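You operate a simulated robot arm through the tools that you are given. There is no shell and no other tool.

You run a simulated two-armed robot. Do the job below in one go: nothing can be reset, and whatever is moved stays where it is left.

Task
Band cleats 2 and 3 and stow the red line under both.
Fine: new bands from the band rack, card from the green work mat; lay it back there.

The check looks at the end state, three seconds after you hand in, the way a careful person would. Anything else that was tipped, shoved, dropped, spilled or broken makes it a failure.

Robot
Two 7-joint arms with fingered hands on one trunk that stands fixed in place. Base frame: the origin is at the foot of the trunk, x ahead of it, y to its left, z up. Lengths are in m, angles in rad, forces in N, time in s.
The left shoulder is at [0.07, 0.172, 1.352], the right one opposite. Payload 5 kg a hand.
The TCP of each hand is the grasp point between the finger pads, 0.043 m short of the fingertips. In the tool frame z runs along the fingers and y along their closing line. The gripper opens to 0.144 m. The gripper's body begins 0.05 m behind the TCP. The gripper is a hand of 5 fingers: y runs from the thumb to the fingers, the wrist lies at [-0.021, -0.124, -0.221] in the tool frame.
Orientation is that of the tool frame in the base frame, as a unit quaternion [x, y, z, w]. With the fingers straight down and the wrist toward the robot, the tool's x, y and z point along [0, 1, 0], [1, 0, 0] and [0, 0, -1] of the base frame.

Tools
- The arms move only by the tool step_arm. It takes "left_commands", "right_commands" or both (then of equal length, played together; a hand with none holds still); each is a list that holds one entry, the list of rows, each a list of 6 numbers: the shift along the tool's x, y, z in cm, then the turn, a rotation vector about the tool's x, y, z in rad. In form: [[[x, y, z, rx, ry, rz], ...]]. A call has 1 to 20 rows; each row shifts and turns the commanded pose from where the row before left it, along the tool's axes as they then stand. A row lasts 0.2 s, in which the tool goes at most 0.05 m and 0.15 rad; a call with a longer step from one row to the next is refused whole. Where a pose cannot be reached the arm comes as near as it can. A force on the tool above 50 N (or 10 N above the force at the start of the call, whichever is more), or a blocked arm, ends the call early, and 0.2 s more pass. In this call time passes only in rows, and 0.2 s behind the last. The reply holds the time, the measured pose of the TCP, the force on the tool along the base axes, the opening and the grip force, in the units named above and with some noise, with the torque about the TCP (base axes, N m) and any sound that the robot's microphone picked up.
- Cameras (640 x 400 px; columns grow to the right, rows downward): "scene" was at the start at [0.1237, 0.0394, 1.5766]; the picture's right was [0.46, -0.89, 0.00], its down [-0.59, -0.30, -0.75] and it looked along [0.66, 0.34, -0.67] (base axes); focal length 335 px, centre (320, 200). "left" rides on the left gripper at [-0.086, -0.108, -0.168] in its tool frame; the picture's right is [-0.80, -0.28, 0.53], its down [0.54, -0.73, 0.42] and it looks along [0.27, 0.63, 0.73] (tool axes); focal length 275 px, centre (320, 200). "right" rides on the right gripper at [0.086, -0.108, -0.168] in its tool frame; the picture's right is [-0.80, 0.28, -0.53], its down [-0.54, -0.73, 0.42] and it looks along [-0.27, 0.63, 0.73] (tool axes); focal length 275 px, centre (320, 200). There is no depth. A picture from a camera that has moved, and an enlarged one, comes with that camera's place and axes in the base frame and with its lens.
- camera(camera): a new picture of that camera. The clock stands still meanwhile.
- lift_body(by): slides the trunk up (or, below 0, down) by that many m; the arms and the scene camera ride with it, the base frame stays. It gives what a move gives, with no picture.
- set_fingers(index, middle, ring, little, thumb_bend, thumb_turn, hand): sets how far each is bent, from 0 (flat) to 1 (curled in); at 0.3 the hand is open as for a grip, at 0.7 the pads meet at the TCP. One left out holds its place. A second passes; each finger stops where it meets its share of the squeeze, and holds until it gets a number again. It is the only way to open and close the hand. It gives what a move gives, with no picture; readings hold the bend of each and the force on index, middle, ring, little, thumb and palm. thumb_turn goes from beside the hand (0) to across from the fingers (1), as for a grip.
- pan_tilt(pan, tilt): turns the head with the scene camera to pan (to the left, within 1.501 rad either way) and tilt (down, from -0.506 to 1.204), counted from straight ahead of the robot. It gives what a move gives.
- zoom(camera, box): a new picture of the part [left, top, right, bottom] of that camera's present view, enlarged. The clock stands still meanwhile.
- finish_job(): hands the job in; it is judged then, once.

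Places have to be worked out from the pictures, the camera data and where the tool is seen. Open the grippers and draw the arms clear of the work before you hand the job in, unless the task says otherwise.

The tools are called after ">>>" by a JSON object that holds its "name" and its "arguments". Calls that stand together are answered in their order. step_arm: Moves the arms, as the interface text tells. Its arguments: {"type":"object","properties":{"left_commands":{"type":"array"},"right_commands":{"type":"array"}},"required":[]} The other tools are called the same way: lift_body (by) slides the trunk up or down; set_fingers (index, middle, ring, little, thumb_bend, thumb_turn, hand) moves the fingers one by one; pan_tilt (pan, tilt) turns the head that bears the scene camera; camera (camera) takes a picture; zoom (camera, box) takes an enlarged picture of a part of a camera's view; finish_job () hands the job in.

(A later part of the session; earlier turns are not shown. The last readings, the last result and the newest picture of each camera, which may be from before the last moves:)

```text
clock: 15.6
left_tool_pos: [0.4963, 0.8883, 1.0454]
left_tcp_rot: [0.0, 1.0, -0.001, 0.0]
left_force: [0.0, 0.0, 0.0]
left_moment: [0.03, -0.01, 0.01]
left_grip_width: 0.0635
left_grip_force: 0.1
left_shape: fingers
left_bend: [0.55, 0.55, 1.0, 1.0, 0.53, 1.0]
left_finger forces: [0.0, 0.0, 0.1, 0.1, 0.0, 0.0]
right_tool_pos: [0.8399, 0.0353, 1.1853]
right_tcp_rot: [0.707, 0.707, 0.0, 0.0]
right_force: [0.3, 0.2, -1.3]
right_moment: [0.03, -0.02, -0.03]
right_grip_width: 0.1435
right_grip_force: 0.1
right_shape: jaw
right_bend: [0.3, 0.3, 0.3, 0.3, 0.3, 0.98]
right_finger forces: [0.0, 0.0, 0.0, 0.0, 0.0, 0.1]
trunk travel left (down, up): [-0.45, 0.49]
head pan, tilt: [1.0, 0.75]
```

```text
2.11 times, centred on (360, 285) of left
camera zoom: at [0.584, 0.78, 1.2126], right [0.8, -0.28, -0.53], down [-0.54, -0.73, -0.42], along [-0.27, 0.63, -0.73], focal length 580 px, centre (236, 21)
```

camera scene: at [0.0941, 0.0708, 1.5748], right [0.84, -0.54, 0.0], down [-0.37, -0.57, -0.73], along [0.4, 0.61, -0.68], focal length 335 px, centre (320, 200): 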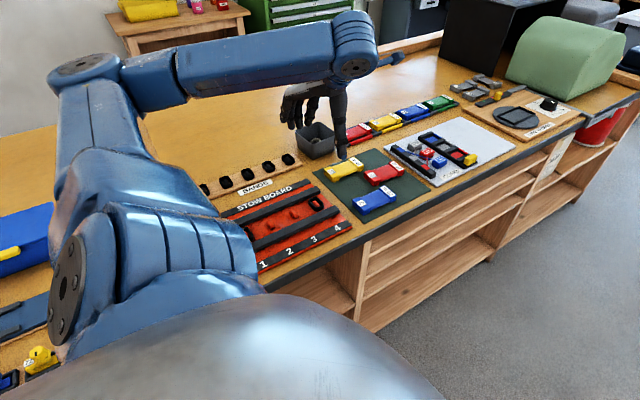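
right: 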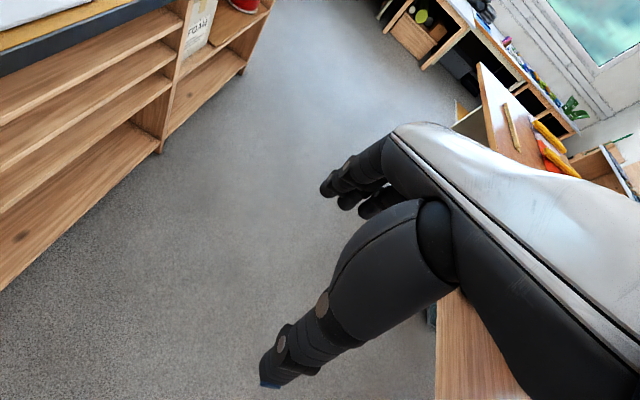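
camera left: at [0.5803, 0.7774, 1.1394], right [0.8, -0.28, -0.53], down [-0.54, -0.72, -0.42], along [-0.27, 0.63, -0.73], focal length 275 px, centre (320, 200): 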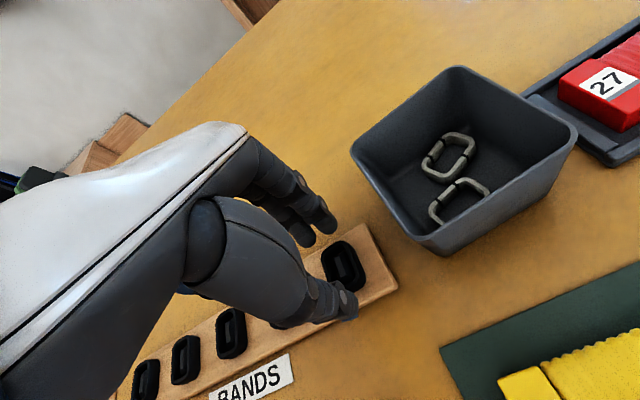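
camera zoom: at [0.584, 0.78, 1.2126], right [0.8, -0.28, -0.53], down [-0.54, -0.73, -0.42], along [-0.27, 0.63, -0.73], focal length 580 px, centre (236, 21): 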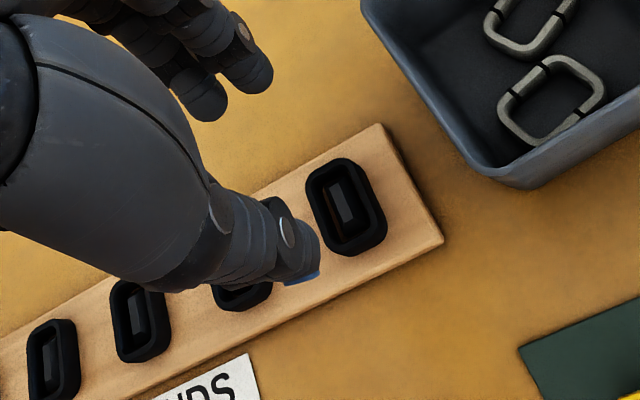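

Band 5 sits back on its peg. I'll rise a bit and turn the hand back a quarter so it closes along x.

>>> {"name": "step_arm", "arguments": {"left_commands": [[[0, 0, -2, 0, 0, 0.1428], [0, 0, -2, 0, 0, 0.1428], [0, 0, 0, 0, 0, 0.1428], [0, 0, 0, 0, 0, 0.1428], [0, 0, 0, 0, 0, 0.1428], [0, 0, 0, 0, 0, 0.1428], [0, 0, 0, 0, 0, 0.1428], [0, 0, 0, 0, 0, 0.1428], [0, 0, 0, 0, 0, 0.1428], [0, 0, 0, 0, 0, 0.1428], [0, 0, 0, 0, 0, 0.1428]]]}}

>>> {"name": "set_fingers", "arguments": {"hand": "left", "index": 0.6, "middle": 0.6, "thumb_bend": 0.6}}

>>> {"name": "camera", "arguments": {"camera": "left"}}

>>> {"name": "camera", "arguments": {"camera": "scene"}}

```text
clock: 17.9
left_tool_pos: [0.4964, 0.8882, 1.0841]
left_tcp_rot: [0.708, 0.706, 0.0, 0.001]
left_force: [0.4, 0.0, -1.1]
left_moment: [0.0, -0.04, -0.01]
left_grip_width: 0.0632
left_grip_force: 0.2
left_shape: fingers
left_bend: [0.55, 0.55, 1.0, 1.0, 0.53, 1.0]
left_finger forces: [0.0, 0.0, 0.0, 0.0, 0.0, 0.0]
right_tool_pos: [0.8401, 0.0364, 1.1864]
right_tcp_rot: [0.707, 0.708, -0.001, 0.0]
right_force: [-0.2, 0.4, -0.4]
right_moment: [-0.01, 0.01, 0.03]
right_grip_width: 0.1433
right_grip_force: 0.1
right_shape: jaw
right_bend: [0.3, 0.3, 0.3, 0.3, 0.3, 0.98]
right_finger forces: [0.0, 0.1, 0.0, 0.0, 0.0, 0.0]
trunk travel left (down, up): [-0.45, 0.49]
head pan, tilt: [1.0, 0.75]
```

```text
clock: 18.9
left_tool_pos: [0.4956, 0.8869, 1.0846]
left_tcp_rot: [0.707, 0.707, 0.0, 0.0]
left_force: [-0.2, 0.2, -0.7]
left_moment: [0.01, -0.01, -0.03]
left_grip_width: 0.0431
left_grip_force: 0.1
left_shape: fingers
left_bend: [0.6, 0.6, 1.0, 1.0, 0.6, 1.0]
left_finger forces: [0.0, 0.1, 0.0, 0.0, 0.0, 0.1]
right_tool_pos: [0.8406, 0.0366, 1.1853]
right_tcp_rot: [0.707, 0.707, 0.0, -0.001]
right_force: [-0.5, 0.4, 0.0]
right_moment: [0.03, 0.01, -0.03]
right_grip_width: 0.1435
right_grip_force: 0.1
right_shape: jaw
right_bend: [0.3, 0.3, 0.3, 0.3, 0.3, 0.98]
right_finger forces: [0.0, 0.0, 0.1, 0.0, 0.1, 0.1]
trunk travel left (down, up): [-0.45, 0.49]
head pan, tilt: [1.0, 0.75]
```

```text
taken
camera left: at [0.3888, 0.8012, 1.2532], right [-0.28, -0.8, -0.53], down [-0.73, 0.54, -0.42], along [0.63, 0.27, -0.73], focal length 275 px, centre (320, 200)
```

left: 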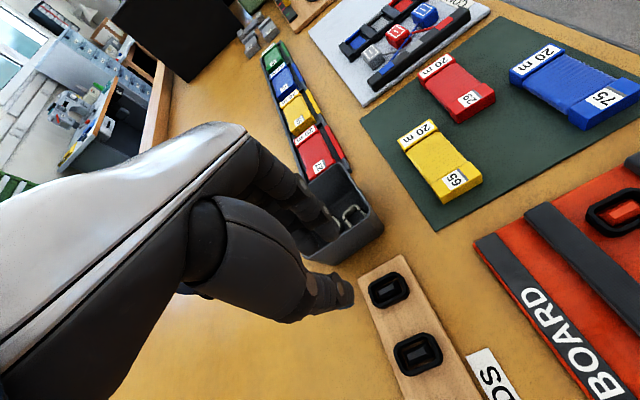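

```text
taken
camera scene: at [0.094, 0.0709, 1.5748], right [0.84, -0.54, 0.0], down [-0.37, -0.57, -0.73], along [0.4, 0.62, -0.68], focal length 335 px, centre (320, 200)
```

scene: 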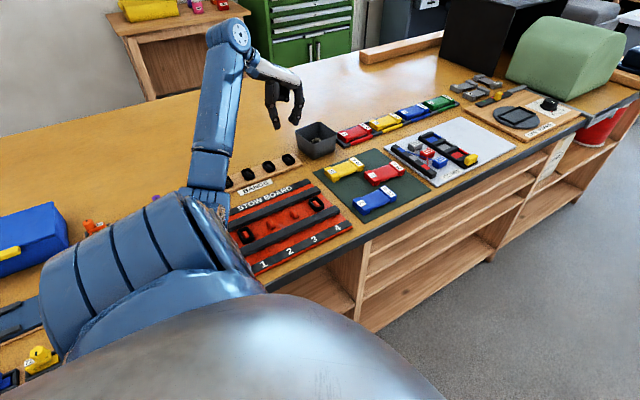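

Band 5 reads at about (0.497, 0.885) from this side too. I'll come down partway over it and check clearances to the bin and to band 4.

>>> {"name": "step_arm", "arguments": {"left_commands": [[[-0.2, 0.1, 2.5, 0, 0, 0], [0, 0, 2.5, 0, 0, 0], [0, 0, 2.5, 0, 0, 0], [0, 0, 1.5, 0, 0, 0], [0, 0, 1.0, 0, 0, 0]]]}}

>>> {"name": "zoom", "arguments": {"camera": "left", "box": [240, 140, 460, 320]}}

>>> {"name": "zoom", "arguments": {"camera": "scene", "box": [220, 70, 360, 190]}}

```text
clock: 20.1
left_tool_pos: [0.4974, 0.8871, 0.9842]
left_tcp_rot: [0.707, 0.707, 0.001, 0.0]
left_force: [0.7, 0.8, 0.5]
left_moment: [0.0, -0.02, -0.02]
left_grip_width: 0.0428
left_grip_force: 0.1
left_shape: fingers
left_bend: [0.6, 0.6, 1.0, 1.0, 0.6, 1.0]
left_finger forces: [0.1, 0.0, 0.1, 0.0, 0.0, 0.0]
right_tool_pos: [0.8392, 0.0362, 1.1854]
right_tcp_rot: [0.707, 0.707, 0.001, 0.0]
right_force: [0.2, -0.3, 0.3]
right_moment: [0.01, 0.0, -0.03]
right_grip_width: 0.1433
right_grip_force: 0.1
right_shape: jaw
right_bend: [0.3, 0.3, 0.3, 0.3, 0.3, 0.98]
right_finger forces: [0.0, 0.0, 0.0, 0.0, 0.0, 0.0]
trunk travel left (down, up): [-0.45, 0.49]
head pan, tilt: [1.0, 0.75]
```

```text
2.22 times, centred on (350, 230) of left
camera zoom: at [0.3909, 0.7997, 1.1524], right [-0.28, -0.8, -0.53], down [-0.73, 0.54, -0.42], along [0.63, 0.27, -0.73], focal length 612 px, centre (253, 133)
```

zoom: 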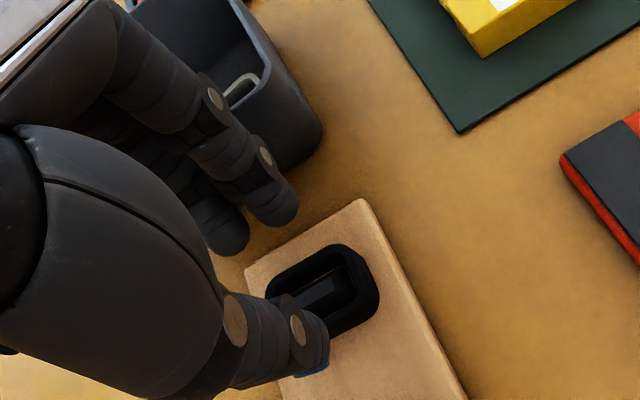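

```text
3.33 times, centred on (290, 130) of scene
camera zoom: at [0.094, 0.071, 1.5748], right [0.84, -0.54, 0.0], down [-0.37, -0.57, -0.73], along [0.4, 0.62, -0.68], focal length 1116 px, centre (420, 433)
```

zoom: 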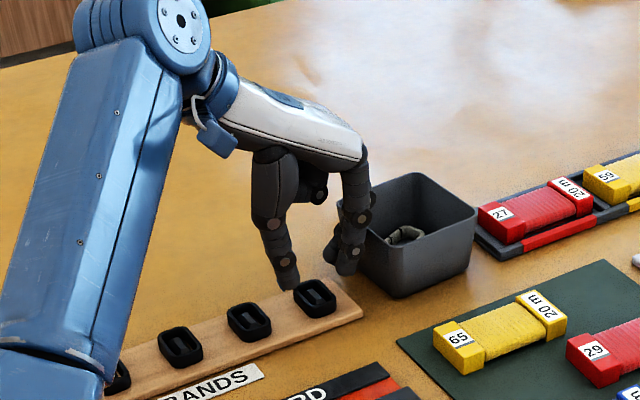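

The index knuckle passes within about 1 cm of the bin here, which is too close for comfort. I'll rise and use band 4 instead, with nothing tall beside it.

>>> {"name": "step_arm", "arguments": {"left_commands": [[[0, 0, -2.0, 0, 0, 0], [0, 0, -2.0, 0, 0, 0], [0, -3.6, 0, 0, 0, 0], [0, -3.6, 0, 0, 0, 0]]]}}

>>> {"name": "zoom", "arguments": {"camera": "left", "box": [260, 160, 480, 340]}}

>>> {"name": "zoom", "arguments": {"camera": "scene", "box": [200, 70, 340, 190]}}

```text
clock: 21.1
left_tool_pos: [0.4264, 0.8877, 1.0263]
left_tcp_rot: [0.708, 0.706, 0.001, 0.001]
left_force: [-0.5, -1.2, 0.1]
left_moment: [-0.02, -0.02, -0.02]
left_grip_width: 0.0424
left_grip_force: 0.0
left_shape: fingers
left_bend: [0.6, 0.6, 1.0, 1.0, 0.6, 1.0]
left_finger forces: [0.0, 0.0, 0.1, 0.1, 0.0, 0.1]
right_tool_pos: [0.8386, 0.0345, 1.1879]
right_tcp_rot: [0.708, 0.706, 0.001, 0.0]
right_force: [-0.4, 0.0, 0.9]
right_moment: [0.02, -0.03, 0.0]
right_grip_width: 0.1438
right_grip_force: 0.1
right_shape: jaw
right_bend: [0.3, 0.3, 0.3, 0.3, 0.3, 0.98]
right_finger forces: [0.0, 0.1, 0.0, 0.1, 0.1, 0.0]
trunk travel left (down, up): [-0.45, 0.49]
head pan, tilt: [1.0, 0.75]
```

```text
2.22 times, centred on (370, 250) of left
camera zoom: at [0.3197, 0.8019, 1.1944], right [-0.28, -0.8, -0.53], down [-0.72, 0.54, -0.42], along [0.63, 0.27, -0.73], focal length 612 px, centre (209, 89)
```

zoom: 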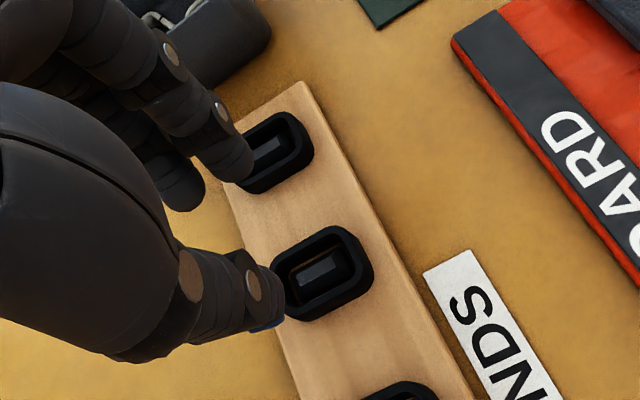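

```text
3.33 times, centred on (270, 130) of scene
camera zoom: at [0.0923, 0.0707, 1.575], right [0.84, -0.54, 0.0], down [-0.37, -0.57, -0.73], along [0.4, 0.61, -0.68], focal length 1116 px, centre (487, 433)
```

zoom: 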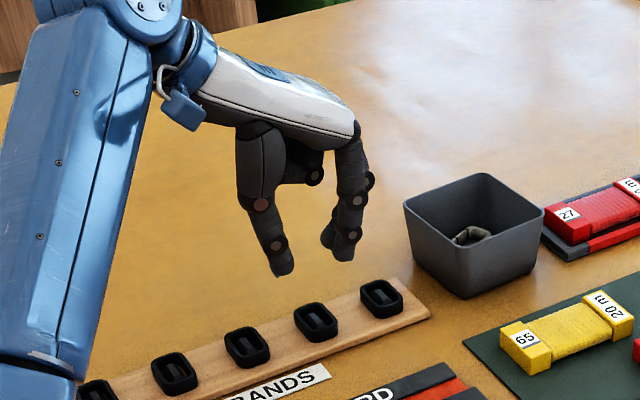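

Band 4's centre works out at about (0.423, 0.884). I'll correct by 3 mm and come down on it.

>>> {"name": "step_arm", "arguments": {"left_commands": [[[-0.3, -0.35, 2.0, 0, 0, 0], [0, 0, 1.5, 0, 0, 0], [0, 0, 1.0, 0, 0, 0]]]}}

>>> {"name": "zoom", "arguments": {"camera": "left", "box": [260, 160, 420, 300]}}

>>> {"name": "zoom", "arguments": {"camera": "scene", "box": [230, 120, 310, 190]}}

```text
clock: 21.9
left_tool_pos: [0.4226, 0.8843, 0.9818]
left_tcp_rot: [0.707, 0.707, 0.0, 0.0]
left_force: [0.5, 0.9, 0.3]
left_moment: [-0.01, 0.02, 0.01]
left_grip_width: 0.0427
left_grip_force: 0.0
left_shape: fingers
left_bend: [0.6, 0.6, 1.0, 1.0, 0.6, 1.0]
left_finger forces: [0.0, 0.0, 0.0, 0.0, 0.0, 0.1]
right_tool_pos: [0.8409, 0.0368, 1.1853]
right_tcp_rot: [0.707, 0.707, 0.0, 0.0]
right_force: [0.8, -0.6, -0.3]
right_moment: [0.0, 0.0, 0.03]
right_grip_width: 0.1437
right_grip_force: 0.0
right_shape: jaw
right_bend: [0.3, 0.3, 0.3, 0.3, 0.3, 0.98]
right_finger forces: [0.0, 0.0, 0.1, 0.0, 0.1, 0.1]
trunk travel left (down, up): [-0.45, 0.49]
head pan, tilt: [1.0, 0.75]
```

```text
2.86 times, centred on (340, 230) of left
camera zoom: at [0.3154, 0.7974, 1.1479], right [-0.29, -0.8, -0.53], down [-0.73, 0.54, -0.42], along [0.63, 0.27, -0.73], focal length 786 px, centre (263, 114)
```

zoom: 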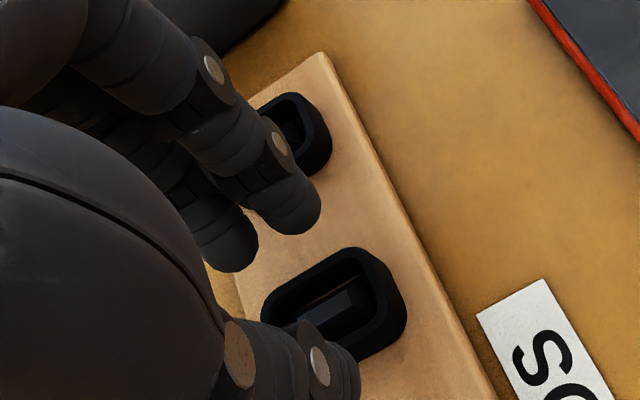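

```text
5.71 times, centred on (270, 155) of scene
camera zoom: at [0.0946, 0.071, 1.5747], right [0.84, -0.54, 0.0], down [-0.37, -0.57, -0.73], along [0.39, 0.62, -0.68], focal length 1913 px, centre (606, 457)
```

zoom: 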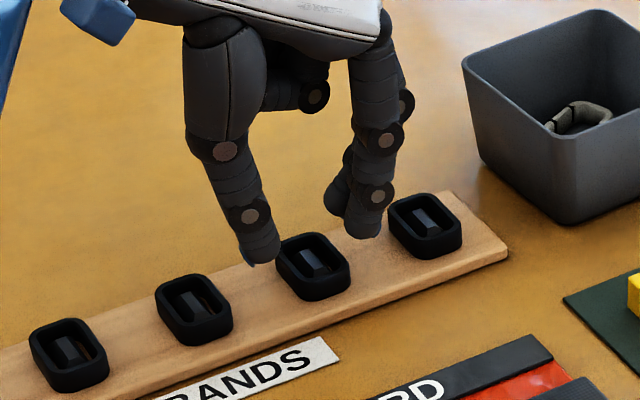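

The thumb and fingers line up with the band in both views. I'll descend the last 2 cm and grip.

>>> {"name": "step_arm", "arguments": {"left_commands": [[[0, 0, 0.8, 0, 0, 0], [0, 0, 0.7, 0, 0, 0], [0, 0, 0.6, 0, 0, 0]]]}}

>>> {"name": "set_fingers", "arguments": {"hand": "left", "index": 0.69, "middle": 0.69, "thumb_bend": 0.69}}

>>> {"name": "zoom", "arguments": {"camera": "left", "box": [260, 160, 420, 300]}}

>>> {"name": "zoom", "arguments": {"camera": "scene", "box": [230, 120, 310, 190]}}

```text
clock: 22.8
left_tool_pos: [0.4227, 0.8812, 0.96]
left_tcp_rot: [0.707, 0.707, 0.0, 0.0]
left_force: [0.6, 0.2, -0.1]
left_moment: [0.01, -0.03, 0.01]
left_grip_width: 0.0425
left_grip_force: 0.1
left_shape: fingers
left_bend: [0.6, 0.6, 1.0, 1.0, 0.6, 1.0]
left_finger forces: [0.0, 0.0, 0.1, 0.0, 0.1, 0.1]
right_tool_pos: [0.8396, 0.0354, 1.1861]
right_tcp_rot: [0.707, 0.707, -0.001, 0.001]
right_force: [-0.2, 0.2, 0.7]
right_moment: [0.02, 0.0, -0.02]
right_grip_width: 0.1437
right_grip_force: 0.1
right_shape: jaw
right_bend: [0.3, 0.3, 0.3, 0.3, 0.3, 0.98]
right_finger forces: [0.0, 0.1, 0.0, 0.0, 0.0, 0.0]
trunk travel left (down, up): [-0.45, 0.49]
head pan, tilt: [1.0, 0.75]
```

```text
clock: 23.8
left_tool_pos: [0.4216, 0.8809, 0.9587]
left_tcp_rot: [0.707, 0.708, 0.0, 0.0]
left_force: [0.7, -0.6, 1.5]
left_moment: [0.01, -0.03, -0.04]
left_grip_width: 0.0341
left_grip_force: 11.7
left_shape: fingers
left_bend: [0.64, 0.65, 1.0, 1.0, 0.62, 1.0]
left_finger forces: [5.5, 6.5, 0.0, 0.0, 11.1, 0.1]
right_tool_pos: [0.8398, 0.0348, 1.1854]
right_tcp_rot: [0.707, 0.707, 0.0, 0.0]
right_force: [0.4, -0.3, 0.6]
right_moment: [0.0, 0.01, -0.02]
right_grip_width: 0.1434
right_grip_force: 0.1
right_shape: jaw
right_bend: [0.3, 0.3, 0.3, 0.3, 0.3, 0.98]
right_finger forces: [0.0, 0.0, 0.0, 0.0, 0.0, 0.0]
trunk travel left (down, up): [-0.45, 0.49]
head pan, tilt: [1.0, 0.75]
```

```text
2.86 times, centred on (340, 230) of left
camera zoom: at [0.3147, 0.7948, 1.1275], right [-0.28, -0.8, -0.53], down [-0.73, 0.54, -0.42], along [0.63, 0.27, -0.73], focal length 786 px, centre (263, 114)
```

zoom: 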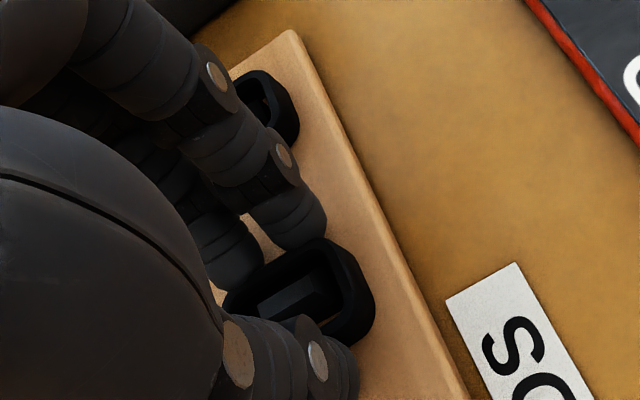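

```text
5.71 times, centred on (270, 155) of scene
camera zoom: at [0.094, 0.0707, 1.5748], right [0.84, -0.54, 0.0], down [-0.37, -0.57, -0.73], along [0.4, 0.62, -0.68], focal length 1913 px, centre (606, 457)
```

zoom: 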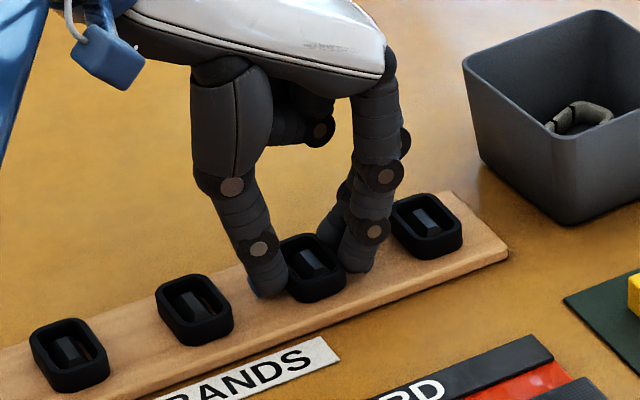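

Gripped along x at about 12 N. I'll lift it clear and carry it over to cleat 3, staying high.

>>> {"name": "step_arm", "arguments": {"left_commands": [[[0, 0, -0.5, 0, 0, 0], [0, 0, -1.0, 0, 0, 0], [0, 0, -2.0, 0, 0, 0], [0, 0, -3.0, 0, 0, 0], [0, 0, -3.0, 0, 0, 0], [-4.5, -0.8, 0, 0, 0, 0], [-4.5, -0.8, 0, 0, 0, 0], [-4.5, -0.8, 0, 0, 0, 0], [-4.5, -0.7, 0, 0, 0, 0], [-4.5, -0.7, 0, 0, 0, 0]]]}}

>>> {"name": "camera", "arguments": {"camera": "left"}}

>>> {"name": "camera", "arguments": {"camera": "scene"}}

```text
clock: 25.9
left_tool_pos: [0.3834, 0.657, 1.056]
left_tcp_rot: [0.707, 0.708, 0.0, 0.0]
left_force: [-0.6, -0.3, 0.2]
left_moment: [0.02, 0.0, 0.03]
left_grip_width: 0.0343
left_grip_force: 10.9
left_shape: fingers
left_bend: [0.64, 0.65, 1.0, 1.0, 0.62, 1.0]
left_finger forces: [5.5, 5.7, 0.0, 0.0, 11.1, 0.0]
right_tool_pos: [0.8394, 0.0332, 1.1861]
right_tcp_rot: [0.707, 0.707, -0.001, 0.0]
right_force: [0.8, -0.5, 0.0]
right_moment: [0.06, -0.01, 0.0]
right_grip_width: 0.1438
right_grip_force: 0.1
right_shape: jaw
right_bend: [0.3, 0.3, 0.3, 0.3, 0.3, 0.98]
right_finger forces: [0.1, 0.1, 0.1, 0.1, 0.0, 0.0]
trunk travel left (down, up): [-0.45, 0.49]
head pan, tilt: [1.0, 0.75]
```

```text
taken
camera left: at [0.2756, 0.5708, 1.2233], right [-0.28, -0.8, -0.53], down [-0.73, 0.54, -0.42], along [0.63, 0.27, -0.73], focal length 275 px, centre (320, 200)
```

left: 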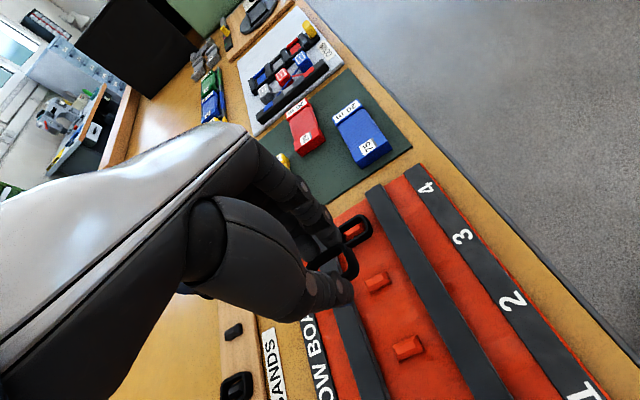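

```text
taken
camera scene: at [0.0932, 0.0692, 1.575], right [0.84, -0.54, 0.0], down [-0.37, -0.57, -0.73], along [0.4, 0.62, -0.68], focal length 335 px, centre (320, 200)
```

scene: 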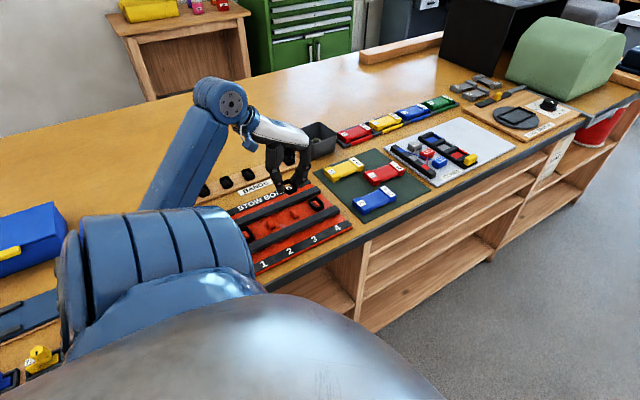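

The band is in hand and cleats 2 and 3 are in view. I'll enlarge both to fix cleat 3's position against the held band.

>>> {"name": "zoom", "arguments": {"camera": "left", "box": [290, 190, 470, 370]}}

>>> {"name": "zoom", "arguments": {"camera": "scene", "box": [230, 150, 350, 250]}}

```text
2.22 times, centred on (380, 280) of left
camera zoom: at [0.2756, 0.5708, 1.2233], right [-0.28, -0.8, -0.53], down [-0.73, 0.54, -0.42], along [0.63, 0.27, -0.73], focal length 612 px, centre (187, 22)
```

zoom: 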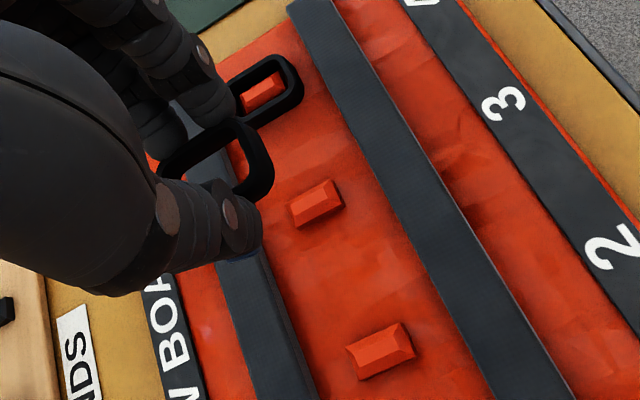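

```text
4.00 times, centred on (290, 200) of scene
camera zoom: at [0.0932, 0.0692, 1.575], right [0.84, -0.54, 0.0], down [-0.37, -0.57, -0.73], along [0.4, 0.62, -0.68], focal length 1339 px, centre (440, 200)
```

zoom: 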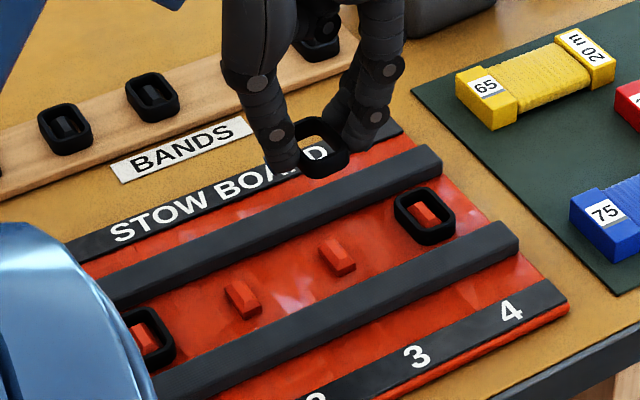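

In the hand frame the band is centred at the TCP and cleat 3 reads about 4 mm off in x and y. I'll make most of that correction, come down to a few centimetres above the cleat, and measure again.

>>> {"name": "step_arm", "arguments": {"left_commands": [[[-0.3, 0.4, 1.5, 0, 0, 0], [0, 0, 2.0, 0, 0, 0], [0, 0, 1.5, 0, 0, 0]]]}}

>>> {"name": "zoom", "arguments": {"camera": "left", "box": [270, 180, 410, 310]}}

>>> {"name": "zoom", "arguments": {"camera": "scene", "box": [250, 160, 330, 230]}}

```text
clock: 26.8
left_tool_pos: [0.3868, 0.6561, 1.002]
left_tcp_rot: [0.707, 0.707, 0.0, 0.0]
left_force: [-0.5, 0.0, -0.4]
left_moment: [-0.02, 0.01, 0.02]
left_grip_width: 0.0342
left_grip_force: 10.8
left_shape: fingers
left_bend: [0.64, 0.65, 1.0, 1.0, 0.62, 1.0]
left_finger forces: [5.5, 5.7, 0.0, 0.1, 11.1, 0.0]
right_tool_pos: [0.8395, 0.0359, 1.1856]
right_tcp_rot: [0.707, 0.707, 0.0, 0.0]
right_force: [0.1, -0.3, -0.1]
right_moment: [-0.01, -0.01, 0.01]
right_grip_width: 0.1435
right_grip_force: 0.1
right_shape: jaw
right_bend: [0.3, 0.3, 0.3, 0.3, 0.3, 0.98]
right_finger forces: [0.0, 0.0, 0.0, 0.1, 0.1, 0.0]
trunk travel left (down, up): [-0.45, 0.49]
head pan, tilt: [1.0, 0.75]
```

```text
3.08 times, centred on (340, 245) of left
camera zoom: at [0.2799, 0.569, 1.1705], right [-0.28, -0.8, -0.53], down [-0.73, 0.54, -0.42], along [0.63, 0.27, -0.73], focal length 847 px, centre (258, 62)
```

zoom: 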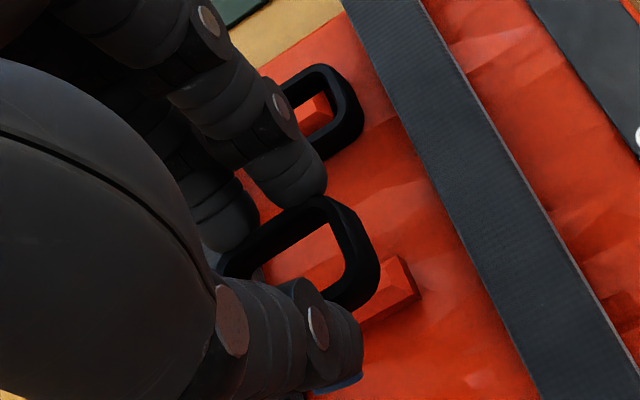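

```text
5.71 times, centred on (290, 195) of scene
camera zoom: at [0.0942, 0.0713, 1.5748], right [0.84, -0.54, 0.0], down [-0.37, -0.57, -0.73], along [0.4, 0.61, -0.68], focal length 1913 px, centre (491, 229)
```

zoom: 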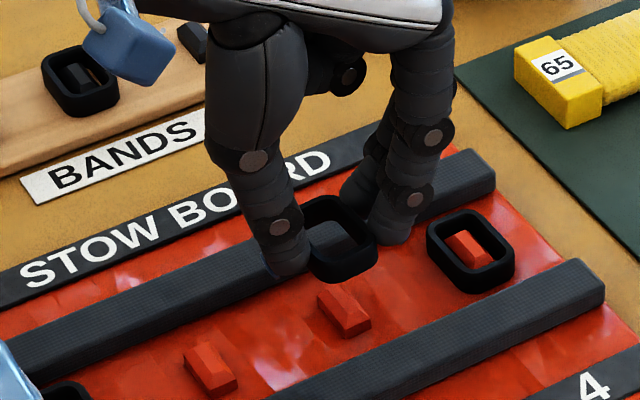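

Both views now put the band within about 2 mm of cleat 3. I'll shift 1 mm and lower until the band's bottom is just over the cleat top, then check.

>>> {"name": "step_arm", "arguments": {"left_commands": [[[0, -0.1, 1.2, 0, 0, 0], [0, 0, 0.9, 0, 0, 0], [0, 0, 0.5, 0, 0, 0]]]}}

>>> {"name": "zoom", "arguments": {"camera": "left", "box": [270, 180, 410, 310]}}

>>> {"name": "zoom", "arguments": {"camera": "scene", "box": [250, 170, 330, 240]}}

```text
clock: 27.6
left_tool_pos: [0.3857, 0.6534, 0.9761]
left_tcp_rot: [0.707, 0.707, 0.0, 0.0]
left_force: [0.5, -0.1, -0.1]
left_moment: [-0.01, 0.0, 0.01]
left_grip_width: 0.034
left_grip_force: 11.1
left_shape: fingers
left_bend: [0.64, 0.65, 1.0, 1.0, 0.62, 1.0]
left_finger forces: [5.5, 5.6, 0.0, 0.0, 11.2, 0.1]
right_tool_pos: [0.8394, 0.0353, 1.1864]
right_tcp_rot: [0.707, 0.707, 0.0, 0.0]
right_force: [0.2, 0.3, 0.1]
right_moment: [-0.02, 0.01, 0.01]
right_grip_width: 0.1437
right_grip_force: 0.1
right_shape: jaw
right_bend: [0.3, 0.3, 0.3, 0.3, 0.3, 0.98]
right_finger forces: [0.1, 0.1, 0.0, 0.0, 0.0, 0.0]
trunk travel left (down, up): [-0.45, 0.49]
head pan, tilt: [1.0, 0.75]
```

```text
3.08 times, centred on (340, 245) of left
camera zoom: at [0.2779, 0.5675, 1.1457], right [-0.28, -0.8, -0.53], down [-0.73, 0.54, -0.42], along [0.63, 0.27, -0.73], focal length 847 px, centre (258, 62)
```

zoom: 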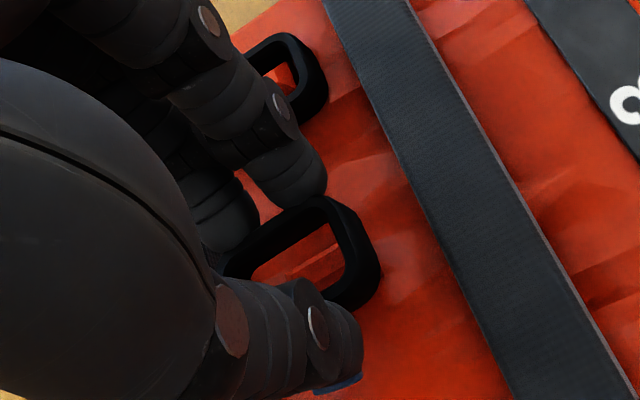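

```text
5.71 times, centred on (290, 205) of scene
camera zoom: at [0.0938, 0.0706, 1.5748], right [0.84, -0.54, 0.0], down [-0.37, -0.57, -0.73], along [0.4, 0.62, -0.68], focal length 1913 px, centre (491, 171)
```

zoom: 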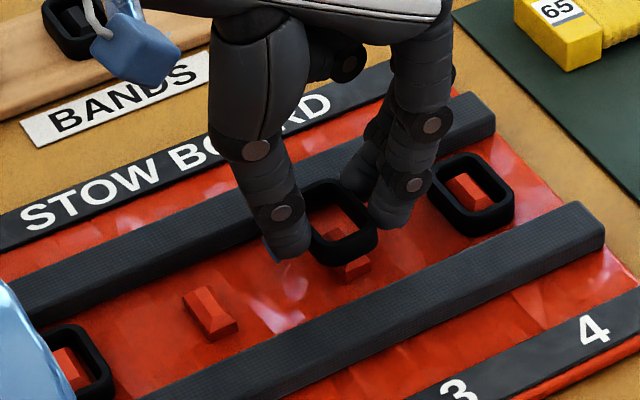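

The cleat shows through the ring but looks slightly toward the near (−y) side in the scene view. I'll enlarge the hand camera's view to judge this before pressing down.

>>> {"name": "zoom", "arguments": {"camera": "left", "box": [320, 230, 380, 290]}}

>>> {"name": "zoom", "arguments": {"camera": "scene", "box": [280, 188, 320, 223]}}

```text
6.67 times, centred on (350, 260) of left
camera zoom: at [0.2779, 0.5675, 1.1457], right [-0.28, -0.8, -0.53], down [-0.73, 0.54, -0.42], along [0.63, 0.27, -0.73], focal length 1835 px, centre (120, -200)
```

zoom: 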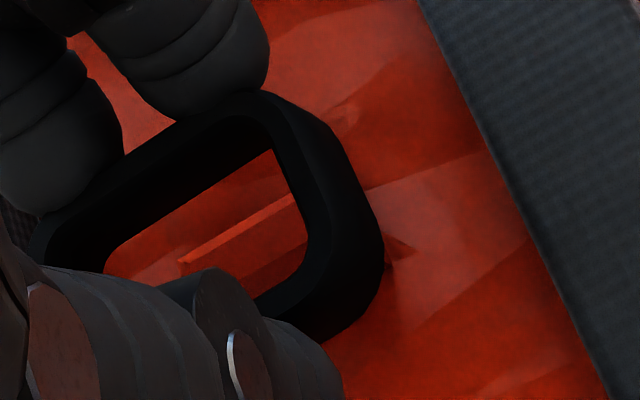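

```text
11.43 times, centred on (300, 206) of scene
camera zoom: at [0.0938, 0.0706, 1.5748], right [0.84, -0.54, 0.0], down [-0.37, -0.57, -0.73], along [0.4, 0.62, -0.68], focal length 3826 px, centre (549, 137)
```

zoom: 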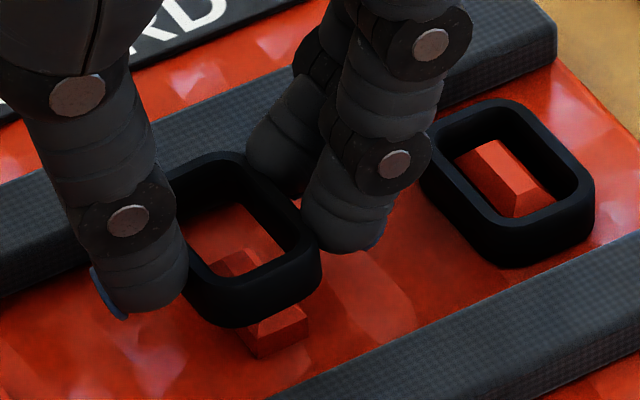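

The two views disagree by a few millimetres in y, so I'll take a middle correction (+2 mm x, −3 mm y), lower 5 mm, and compare again with the banded cleat 4 as a reference.

>>> {"name": "step_arm", "arguments": {"left_commands": [[[-0.3, 0.2, 0.2, 0, 0, 0], [0, 0, 0.3, 0, 0, 0]]]}}

>>> {"name": "zoom", "arguments": {"camera": "left", "box": [310, 220, 390, 300]}}

>>> {"name": "zoom", "arguments": {"camera": "scene", "box": [280, 188, 320, 223]}}

```text
clock: 28.1
left_tool_pos: [0.3877, 0.6494, 0.9732]
left_tcp_rot: [0.707, 0.707, 0.0, 0.0]
left_force: [-0.2, 0.7, -0.2]
left_moment: [0.02, -0.02, 0.03]
left_grip_width: 0.0341
left_grip_force: 10.4
left_shape: fingers
left_bend: [0.64, 0.65, 1.0, 1.0, 0.62, 1.0]
left_finger forces: [5.5, 5.6, 0.0, 0.1, 11.1, 0.0]
right_tool_pos: [0.8392, 0.0353, 1.1858]
right_tcp_rot: [0.707, 0.707, 0.0, 0.001]
right_force: [0.0, -0.1, 1.2]
right_moment: [0.01, 0.01, 0.01]
right_grip_width: 0.1435
right_grip_force: 0.1
right_shape: jaw
right_bend: [0.3, 0.3, 0.3, 0.3, 0.3, 0.98]
right_finger forces: [0.0, 0.0, 0.0, 0.0, 0.0, 0.0]
trunk travel left (down, up): [-0.45, 0.49]
head pan, tilt: [1.0, 0.75]
```

```text
5.00 times, centred on (350, 260) of left
camera zoom: at [0.2805, 0.5642, 1.141], right [-0.28, -0.8, -0.53], down [-0.73, 0.54, -0.42], along [0.63, 0.27, -0.73], focal length 1376 px, centre (170, -100)
```

zoom: 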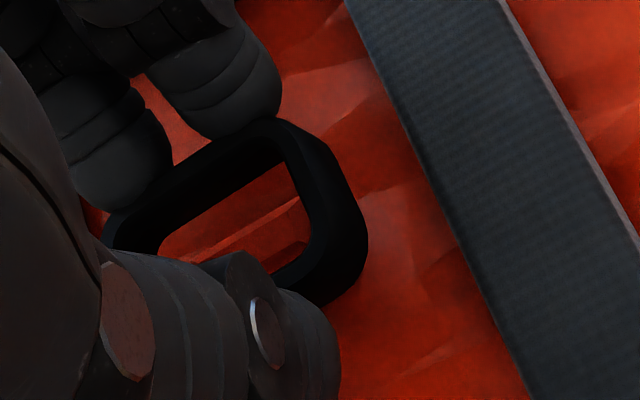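

```text
11.43 times, centred on (300, 206) of scene
camera zoom: at [0.0938, 0.0709, 1.5748], right [0.84, -0.54, 0.0], down [-0.37, -0.57, -0.73], along [0.4, 0.62, -0.68], focal length 3826 px, centre (549, 137)
```

zoom: 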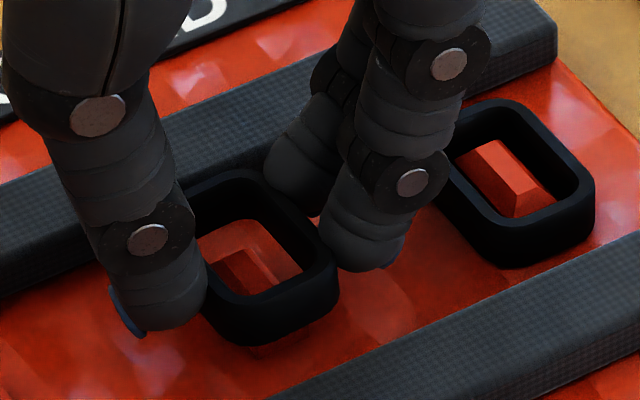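

Now the ring should land on cleat 3 the same way the ring sits on cleat 4, within about 1 mm. I'll lower it in small steps and watch the force.

>>> {"name": "step_arm", "arguments": {"left_commands": [[[0, 0.1, 0.4, 0, 0, 0], [0, 0, 0.3, 0, 0, 0], [0, 0, 0.3, 0, 0, 0]]]}}

>>> {"name": "zoom", "arguments": {"camera": "left", "box": [310, 220, 390, 300]}}

>>> {"name": "zoom", "arguments": {"camera": "scene", "box": [280, 188, 320, 223]}}

```text
clock: 28.9
left_tool_pos: [0.3891, 0.6515, 0.9622]
left_tcp_rot: [0.707, 0.707, 0.0, 0.0]
left_force: [0.0, 0.7, -0.1]
left_moment: [-0.02, -0.05, 0.01]
left_grip_width: 0.0341
left_grip_force: 10.9
left_shape: fingers
left_bend: [0.64, 0.65, 1.0, 1.0, 0.62, 1.0]
left_finger forces: [5.4, 5.6, 0.0, 0.1, 11.1, 0.1]
right_tool_pos: [0.8409, 0.0351, 1.1865]
right_tcp_rot: [0.707, 0.707, 0.0, 0.0]
right_force: [0.2, -0.3, 0.4]
right_moment: [0.0, 0.01, -0.02]
right_grip_width: 0.1437
right_grip_force: 0.1
right_shape: jaw
right_bend: [0.3, 0.3, 0.3, 0.3, 0.3, 0.98]
right_finger forces: [0.0, 0.1, 0.0, 0.1, 0.1, 0.1]
trunk travel left (down, up): [-0.45, 0.49]
head pan, tilt: [1.0, 0.75]
```

```text
5.00 times, centred on (350, 260) of left
camera zoom: at [0.2815, 0.5657, 1.131], right [-0.28, -0.8, -0.53], down [-0.73, 0.54, -0.42], along [0.63, 0.27, -0.73], focal length 1376 px, centre (170, -100)
```

zoom: 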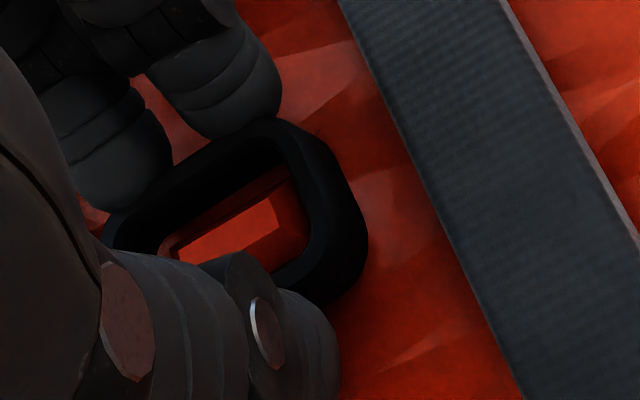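

```text
11.43 times, centred on (300, 206) of scene
camera zoom: at [0.094, 0.0708, 1.5748], right [0.84, -0.54, 0.0], down [-0.37, -0.57, -0.73], along [0.4, 0.62, -0.68], focal length 3826 px, centre (549, 137)
```

zoom: 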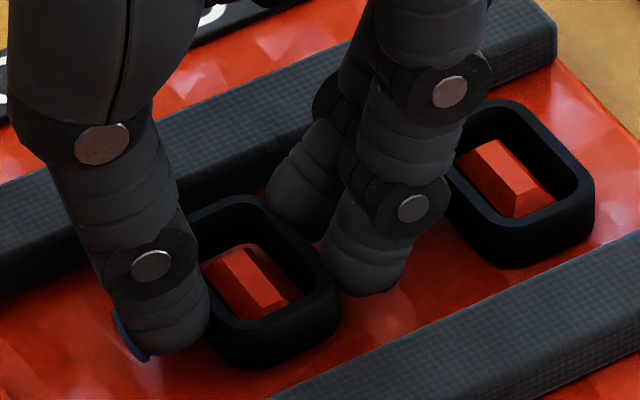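

The ring is around cleat 3. I'll lower the last few millimetres to seat it.

>>> {"name": "step_arm", "arguments": {"left_commands": [[[0, 0, 0.2, 0, 0, 0], [0, 0, 0.2, 0, 0, 0]]]}}

>>> {"name": "zoom", "arguments": {"camera": "scene", "box": [280, 188, 320, 223]}}

```text
clock: 29.6
left_tool_pos: [0.3896, 0.651, 0.9594]
left_tcp_rot: [0.707, 0.707, 0.0, 0.001]
left_force: [-0.3, -0.4, 0.0]
left_moment: [0.04, 0.02, -0.02]
left_grip_width: 0.0344
left_grip_force: 11.6
left_shape: fingers
left_bend: [0.64, 0.65, 1.0, 1.0, 0.62, 1.0]
left_finger forces: [5.3, 5.8, 0.0, 0.1, 11.6, 0.0]
right_tool_pos: [0.8396, 0.0353, 1.1864]
right_tcp_rot: [0.707, 0.707, -0.001, 0.0]
right_force: [-0.1, 0.5, 0.0]
right_moment: [0.0, -0.04, 0.0]
right_grip_width: 0.1435
right_grip_force: 0.0
right_shape: jaw
right_bend: [0.3, 0.3, 0.3, 0.3, 0.3, 0.98]
right_finger forces: [0.0, 0.0, 0.1, 0.0, 0.0, 0.0]
trunk travel left (down, up): [-0.45, 0.49]
head pan, tilt: [1.0, 0.75]
```

```text
11.43 times, centred on (300, 206) of scene
camera zoom: at [0.0939, 0.0707, 1.5748], right [0.84, -0.54, 0.0], down [-0.37, -0.57, -0.73], along [0.4, 0.62, -0.68], focal length 3826 px, centre (549, 137)
```

zoom: 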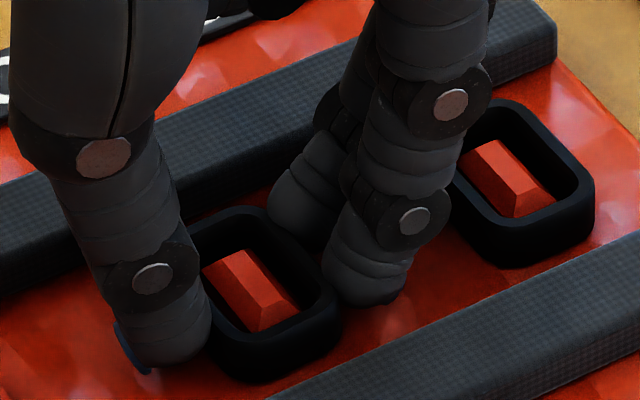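

No contact force yet and the ring looks nearly down. I'll lower 3 mm more in small steps.

>>> {"name": "step_arm", "arguments": {"left_commands": [[[0, 0, 0.15, 0, 0, 0], [0, 0, 0.15, 0, 0, 0]]]}}

>>> {"name": "zoom", "arguments": {"camera": "scene", "box": [280, 188, 320, 223]}}

```text
clock: 30.1
left_tool_pos: [0.389, 0.6511, 0.9574]
left_tcp_rot: [0.706, 0.708, 0.001, 0.0]
left_force: [-1.1, 0.6, 8.0]
left_moment: [0.05, 0.15, 0.04]
left_grip_width: 0.0342
left_grip_force: 12.5
left_shape: fingers
left_bend: [0.64, 0.65, 1.0, 1.0, 0.62, 1.0]
left_finger forces: [5.9, 6.4, 0.0, 0.0, 12.4, 0.1]
right_tool_pos: [0.8393, 0.0341, 1.186]
right_tcp_rot: [0.707, 0.707, 0.0, 0.0]
right_force: [0.4, -0.4, -0.4]
right_moment: [0.01, 0.02, -0.02]
right_grip_width: 0.1437
right_grip_force: 0.1
right_shape: jaw
right_bend: [0.3, 0.3, 0.3, 0.3, 0.3, 0.98]
right_finger forces: [0.0, 0.1, 0.0, 0.0, 0.0, 0.0]
trunk travel left (down, up): [-0.45, 0.49]
head pan, tilt: [1.0, 0.75]
```

```text
11.43 times, centred on (300, 206) of scene
camera zoom: at [0.0933, 0.0699, 1.575], right [0.84, -0.54, 0.0], down [-0.37, -0.57, -0.73], along [0.4, 0.62, -0.68], focal length 3826 px, centre (549, 137)
```

zoom: 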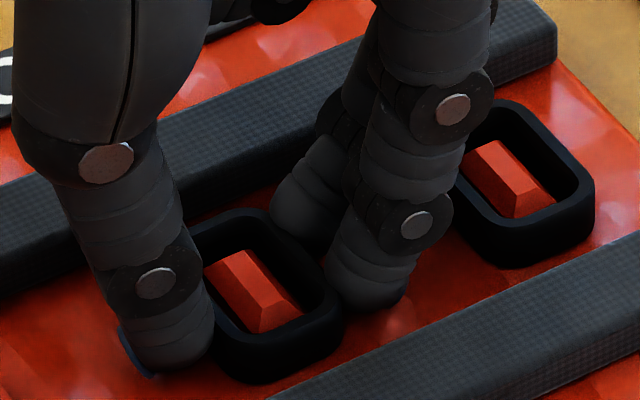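

Contact at 8 N: the band is seated on the board around cleat 3. I'll release just enough to clear and rise straight up.

>>> {"name": "set_fingers", "arguments": {"hand": "left", "index": 0.6, "middle": 0.6, "thumb_bend": 0.59}}

>>> {"name": "step_arm", "arguments": {"left_commands": [[[0, 0, -0.5, 0, 0, 0], [0, 0, -1.5, 0, 0, 0], [0, 0, -3.0, 0, 0, 0], [0, 0, -3.0, 0, 0, 0]]]}}

>>> {"name": "zoom", "arguments": {"camera": "scene", "box": [230, 170, 350, 260]}}

>>> {"name": "zoom", "arguments": {"camera": "left", "box": [290, 190, 470, 370]}}

```text
clock: 31.1
left_tool_pos: [0.3886, 0.6511, 0.9581]
left_tcp_rot: [0.707, 0.707, 0.0, -0.001]
left_force: [-1.6, 0.0, 8.5]
left_moment: [-0.09, -0.19, 0.01]
left_grip_width: 0.0422
left_grip_force: 4.2
left_shape: fingers
left_bend: [0.61, 0.61, 1.0, 1.0, 0.59, 1.0]
left_finger forces: [5.6, 2.0, 0.0, 0.0, 0.0, 0.1]
right_tool_pos: [0.8402, 0.0351, 1.1865]
right_tcp_rot: [0.707, 0.707, 0.001, 0.0]
right_force: [-0.1, 0.6, -0.8]
right_moment: [-0.01, -0.01, 0.01]
right_grip_width: 0.1434
right_grip_force: 0.2
right_shape: jaw
right_bend: [0.3, 0.3, 0.3, 0.3, 0.3, 0.98]
right_finger forces: [0.0, 0.0, 0.0, 0.1, 0.0, 0.1]
trunk travel left (down, up): [-0.45, 0.49]
head pan, tilt: [1.0, 0.75]
```

```text
clock: 32.1
left_tool_pos: [0.3919, 0.6495, 1.0373]
left_tcp_rot: [0.707, 0.707, 0.0, 0.0]
left_force: [0.1, 0.4, 0.1]
left_moment: [-0.03, 0.03, 0.0]
left_grip_width: 0.0438
left_grip_force: 0.1
left_shape: fingers
left_bend: [0.6, 0.6, 1.0, 1.0, 0.59, 1.0]
left_finger forces: [0.1, 0.0, 0.0, 0.1, 0.0, 0.1]
right_tool_pos: [0.8411, 0.0352, 1.1854]
right_tcp_rot: [0.707, 0.707, 0.0, 0.001]
right_force: [-0.6, 0.0, 0.7]
right_moment: [-0.01, 0.01, 0.0]
right_grip_width: 0.1435
right_grip_force: 0.1
right_shape: jaw
right_bend: [0.3, 0.3, 0.3, 0.3, 0.3, 0.98]
right_finger forces: [0.1, 0.0, 0.0, 0.1, 0.0, 0.0]
trunk travel left (down, up): [-0.45, 0.49]
head pan, tilt: [1.0, 0.75]
```

```text
4.44 times, centred on (290, 215) of scene
camera zoom: at [0.094, 0.0706, 1.5747], right [0.84, -0.54, 0.0], down [-0.37, -0.57, -0.73], along [0.4, 0.62, -0.68], focal length 1488 px, centre (453, 133)
```

zoom: 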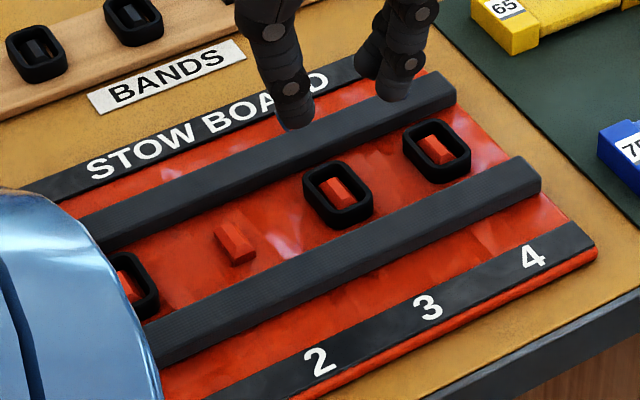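

```text
2.22 times, centred on (380, 280) of left
camera zoom: at [0.2845, 0.5643, 1.2056], right [-0.28, -0.8, -0.53], down [-0.73, 0.54, -0.42], along [0.63, 0.27, -0.73], focal length 612 px, centre (187, 22)
```

zoom: 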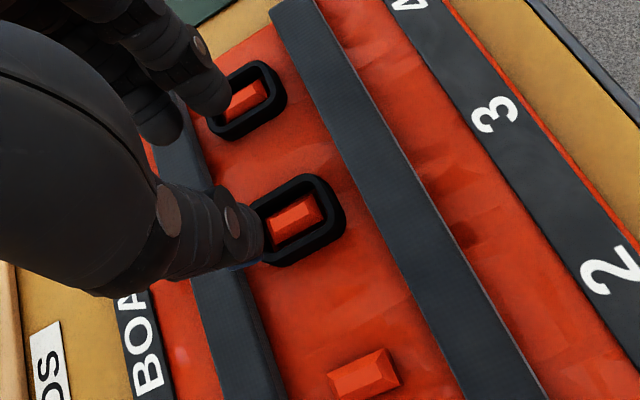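

The band sits on cleat 3 just like those on 1 and 4. Next is band 3 on the rack for cleat 2, near (0.351, 0.884); I'll move over it.

>>> {"name": "step_arm", "arguments": {"left_commands": [[[3.9, -0.68, 0, 0, 0, 0], [3.9, -0.68, 0, 0, 0, 0], [3.9, -0.68, 0, 0, 0, 0], [3.9, -0.68, 0, 0, 0, 0], [3.9, -0.68, 0, 0, 0, 0], [3.9, -0.68, -0.3, 0, 0, 0]]]}}

>>> {"name": "zoom", "arguments": {"camera": "left", "box": [260, 160, 480, 340]}}

>>> {"name": "camera", "arguments": {"camera": "scene"}}

```text
clock: 33.5
left_tool_pos: [0.3465, 0.8882, 1.0372]
left_tcp_rot: [0.707, 0.707, 0.0, 0.001]
left_force: [0.9, -0.1, -0.4]
left_moment: [-0.03, 0.0, 0.01]
left_grip_width: 0.0436
left_grip_force: 0.0
left_shape: fingers
left_bend: [0.6, 0.6, 1.0, 1.0, 0.59, 1.0]
left_finger forces: [0.0, 0.0, 0.0, 0.0, 0.1, 0.1]
right_tool_pos: [0.8402, 0.0371, 1.1847]
right_tcp_rot: [0.707, 0.707, 0.0, 0.001]
right_force: [0.0, -0.3, 0.4]
right_moment: [-0.04, 0.01, 0.01]
right_grip_width: 0.1437
right_grip_force: 0.1
right_shape: jaw
right_bend: [0.3, 0.3, 0.3, 0.3, 0.3, 0.98]
right_finger forces: [0.1, 0.0, 0.1, 0.0, 0.0, 0.0]
trunk travel left (down, up): [-0.45, 0.49]
head pan, tilt: [1.0, 0.75]
```

```text
2.22 times, centred on (370, 250) of left
camera zoom: at [0.2392, 0.8027, 1.206], right [-0.28, -0.8, -0.53], down [-0.73, 0.54, -0.42], along [0.63, 0.27, -0.73], focal length 612 px, centre (209, 89)
```

zoom: 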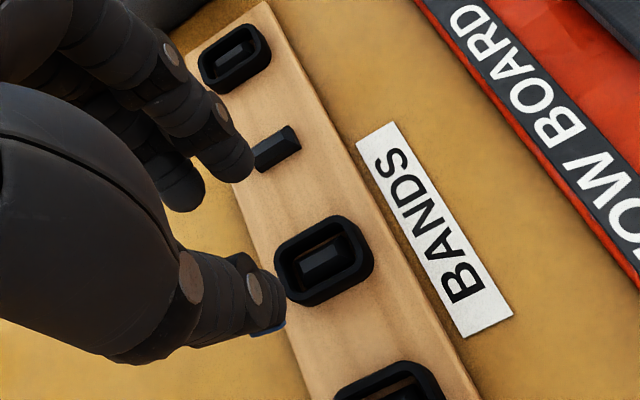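

```text
taken
camera scene: at [0.0943, 0.072, 1.5747], right [0.84, -0.54, 0.0], down [-0.37, -0.57, -0.73], along [0.39, 0.61, -0.68], focal length 335 px, centre (320, 200)
```

scene: 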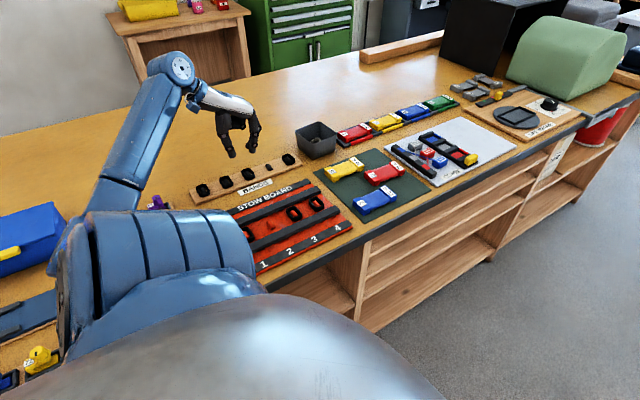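

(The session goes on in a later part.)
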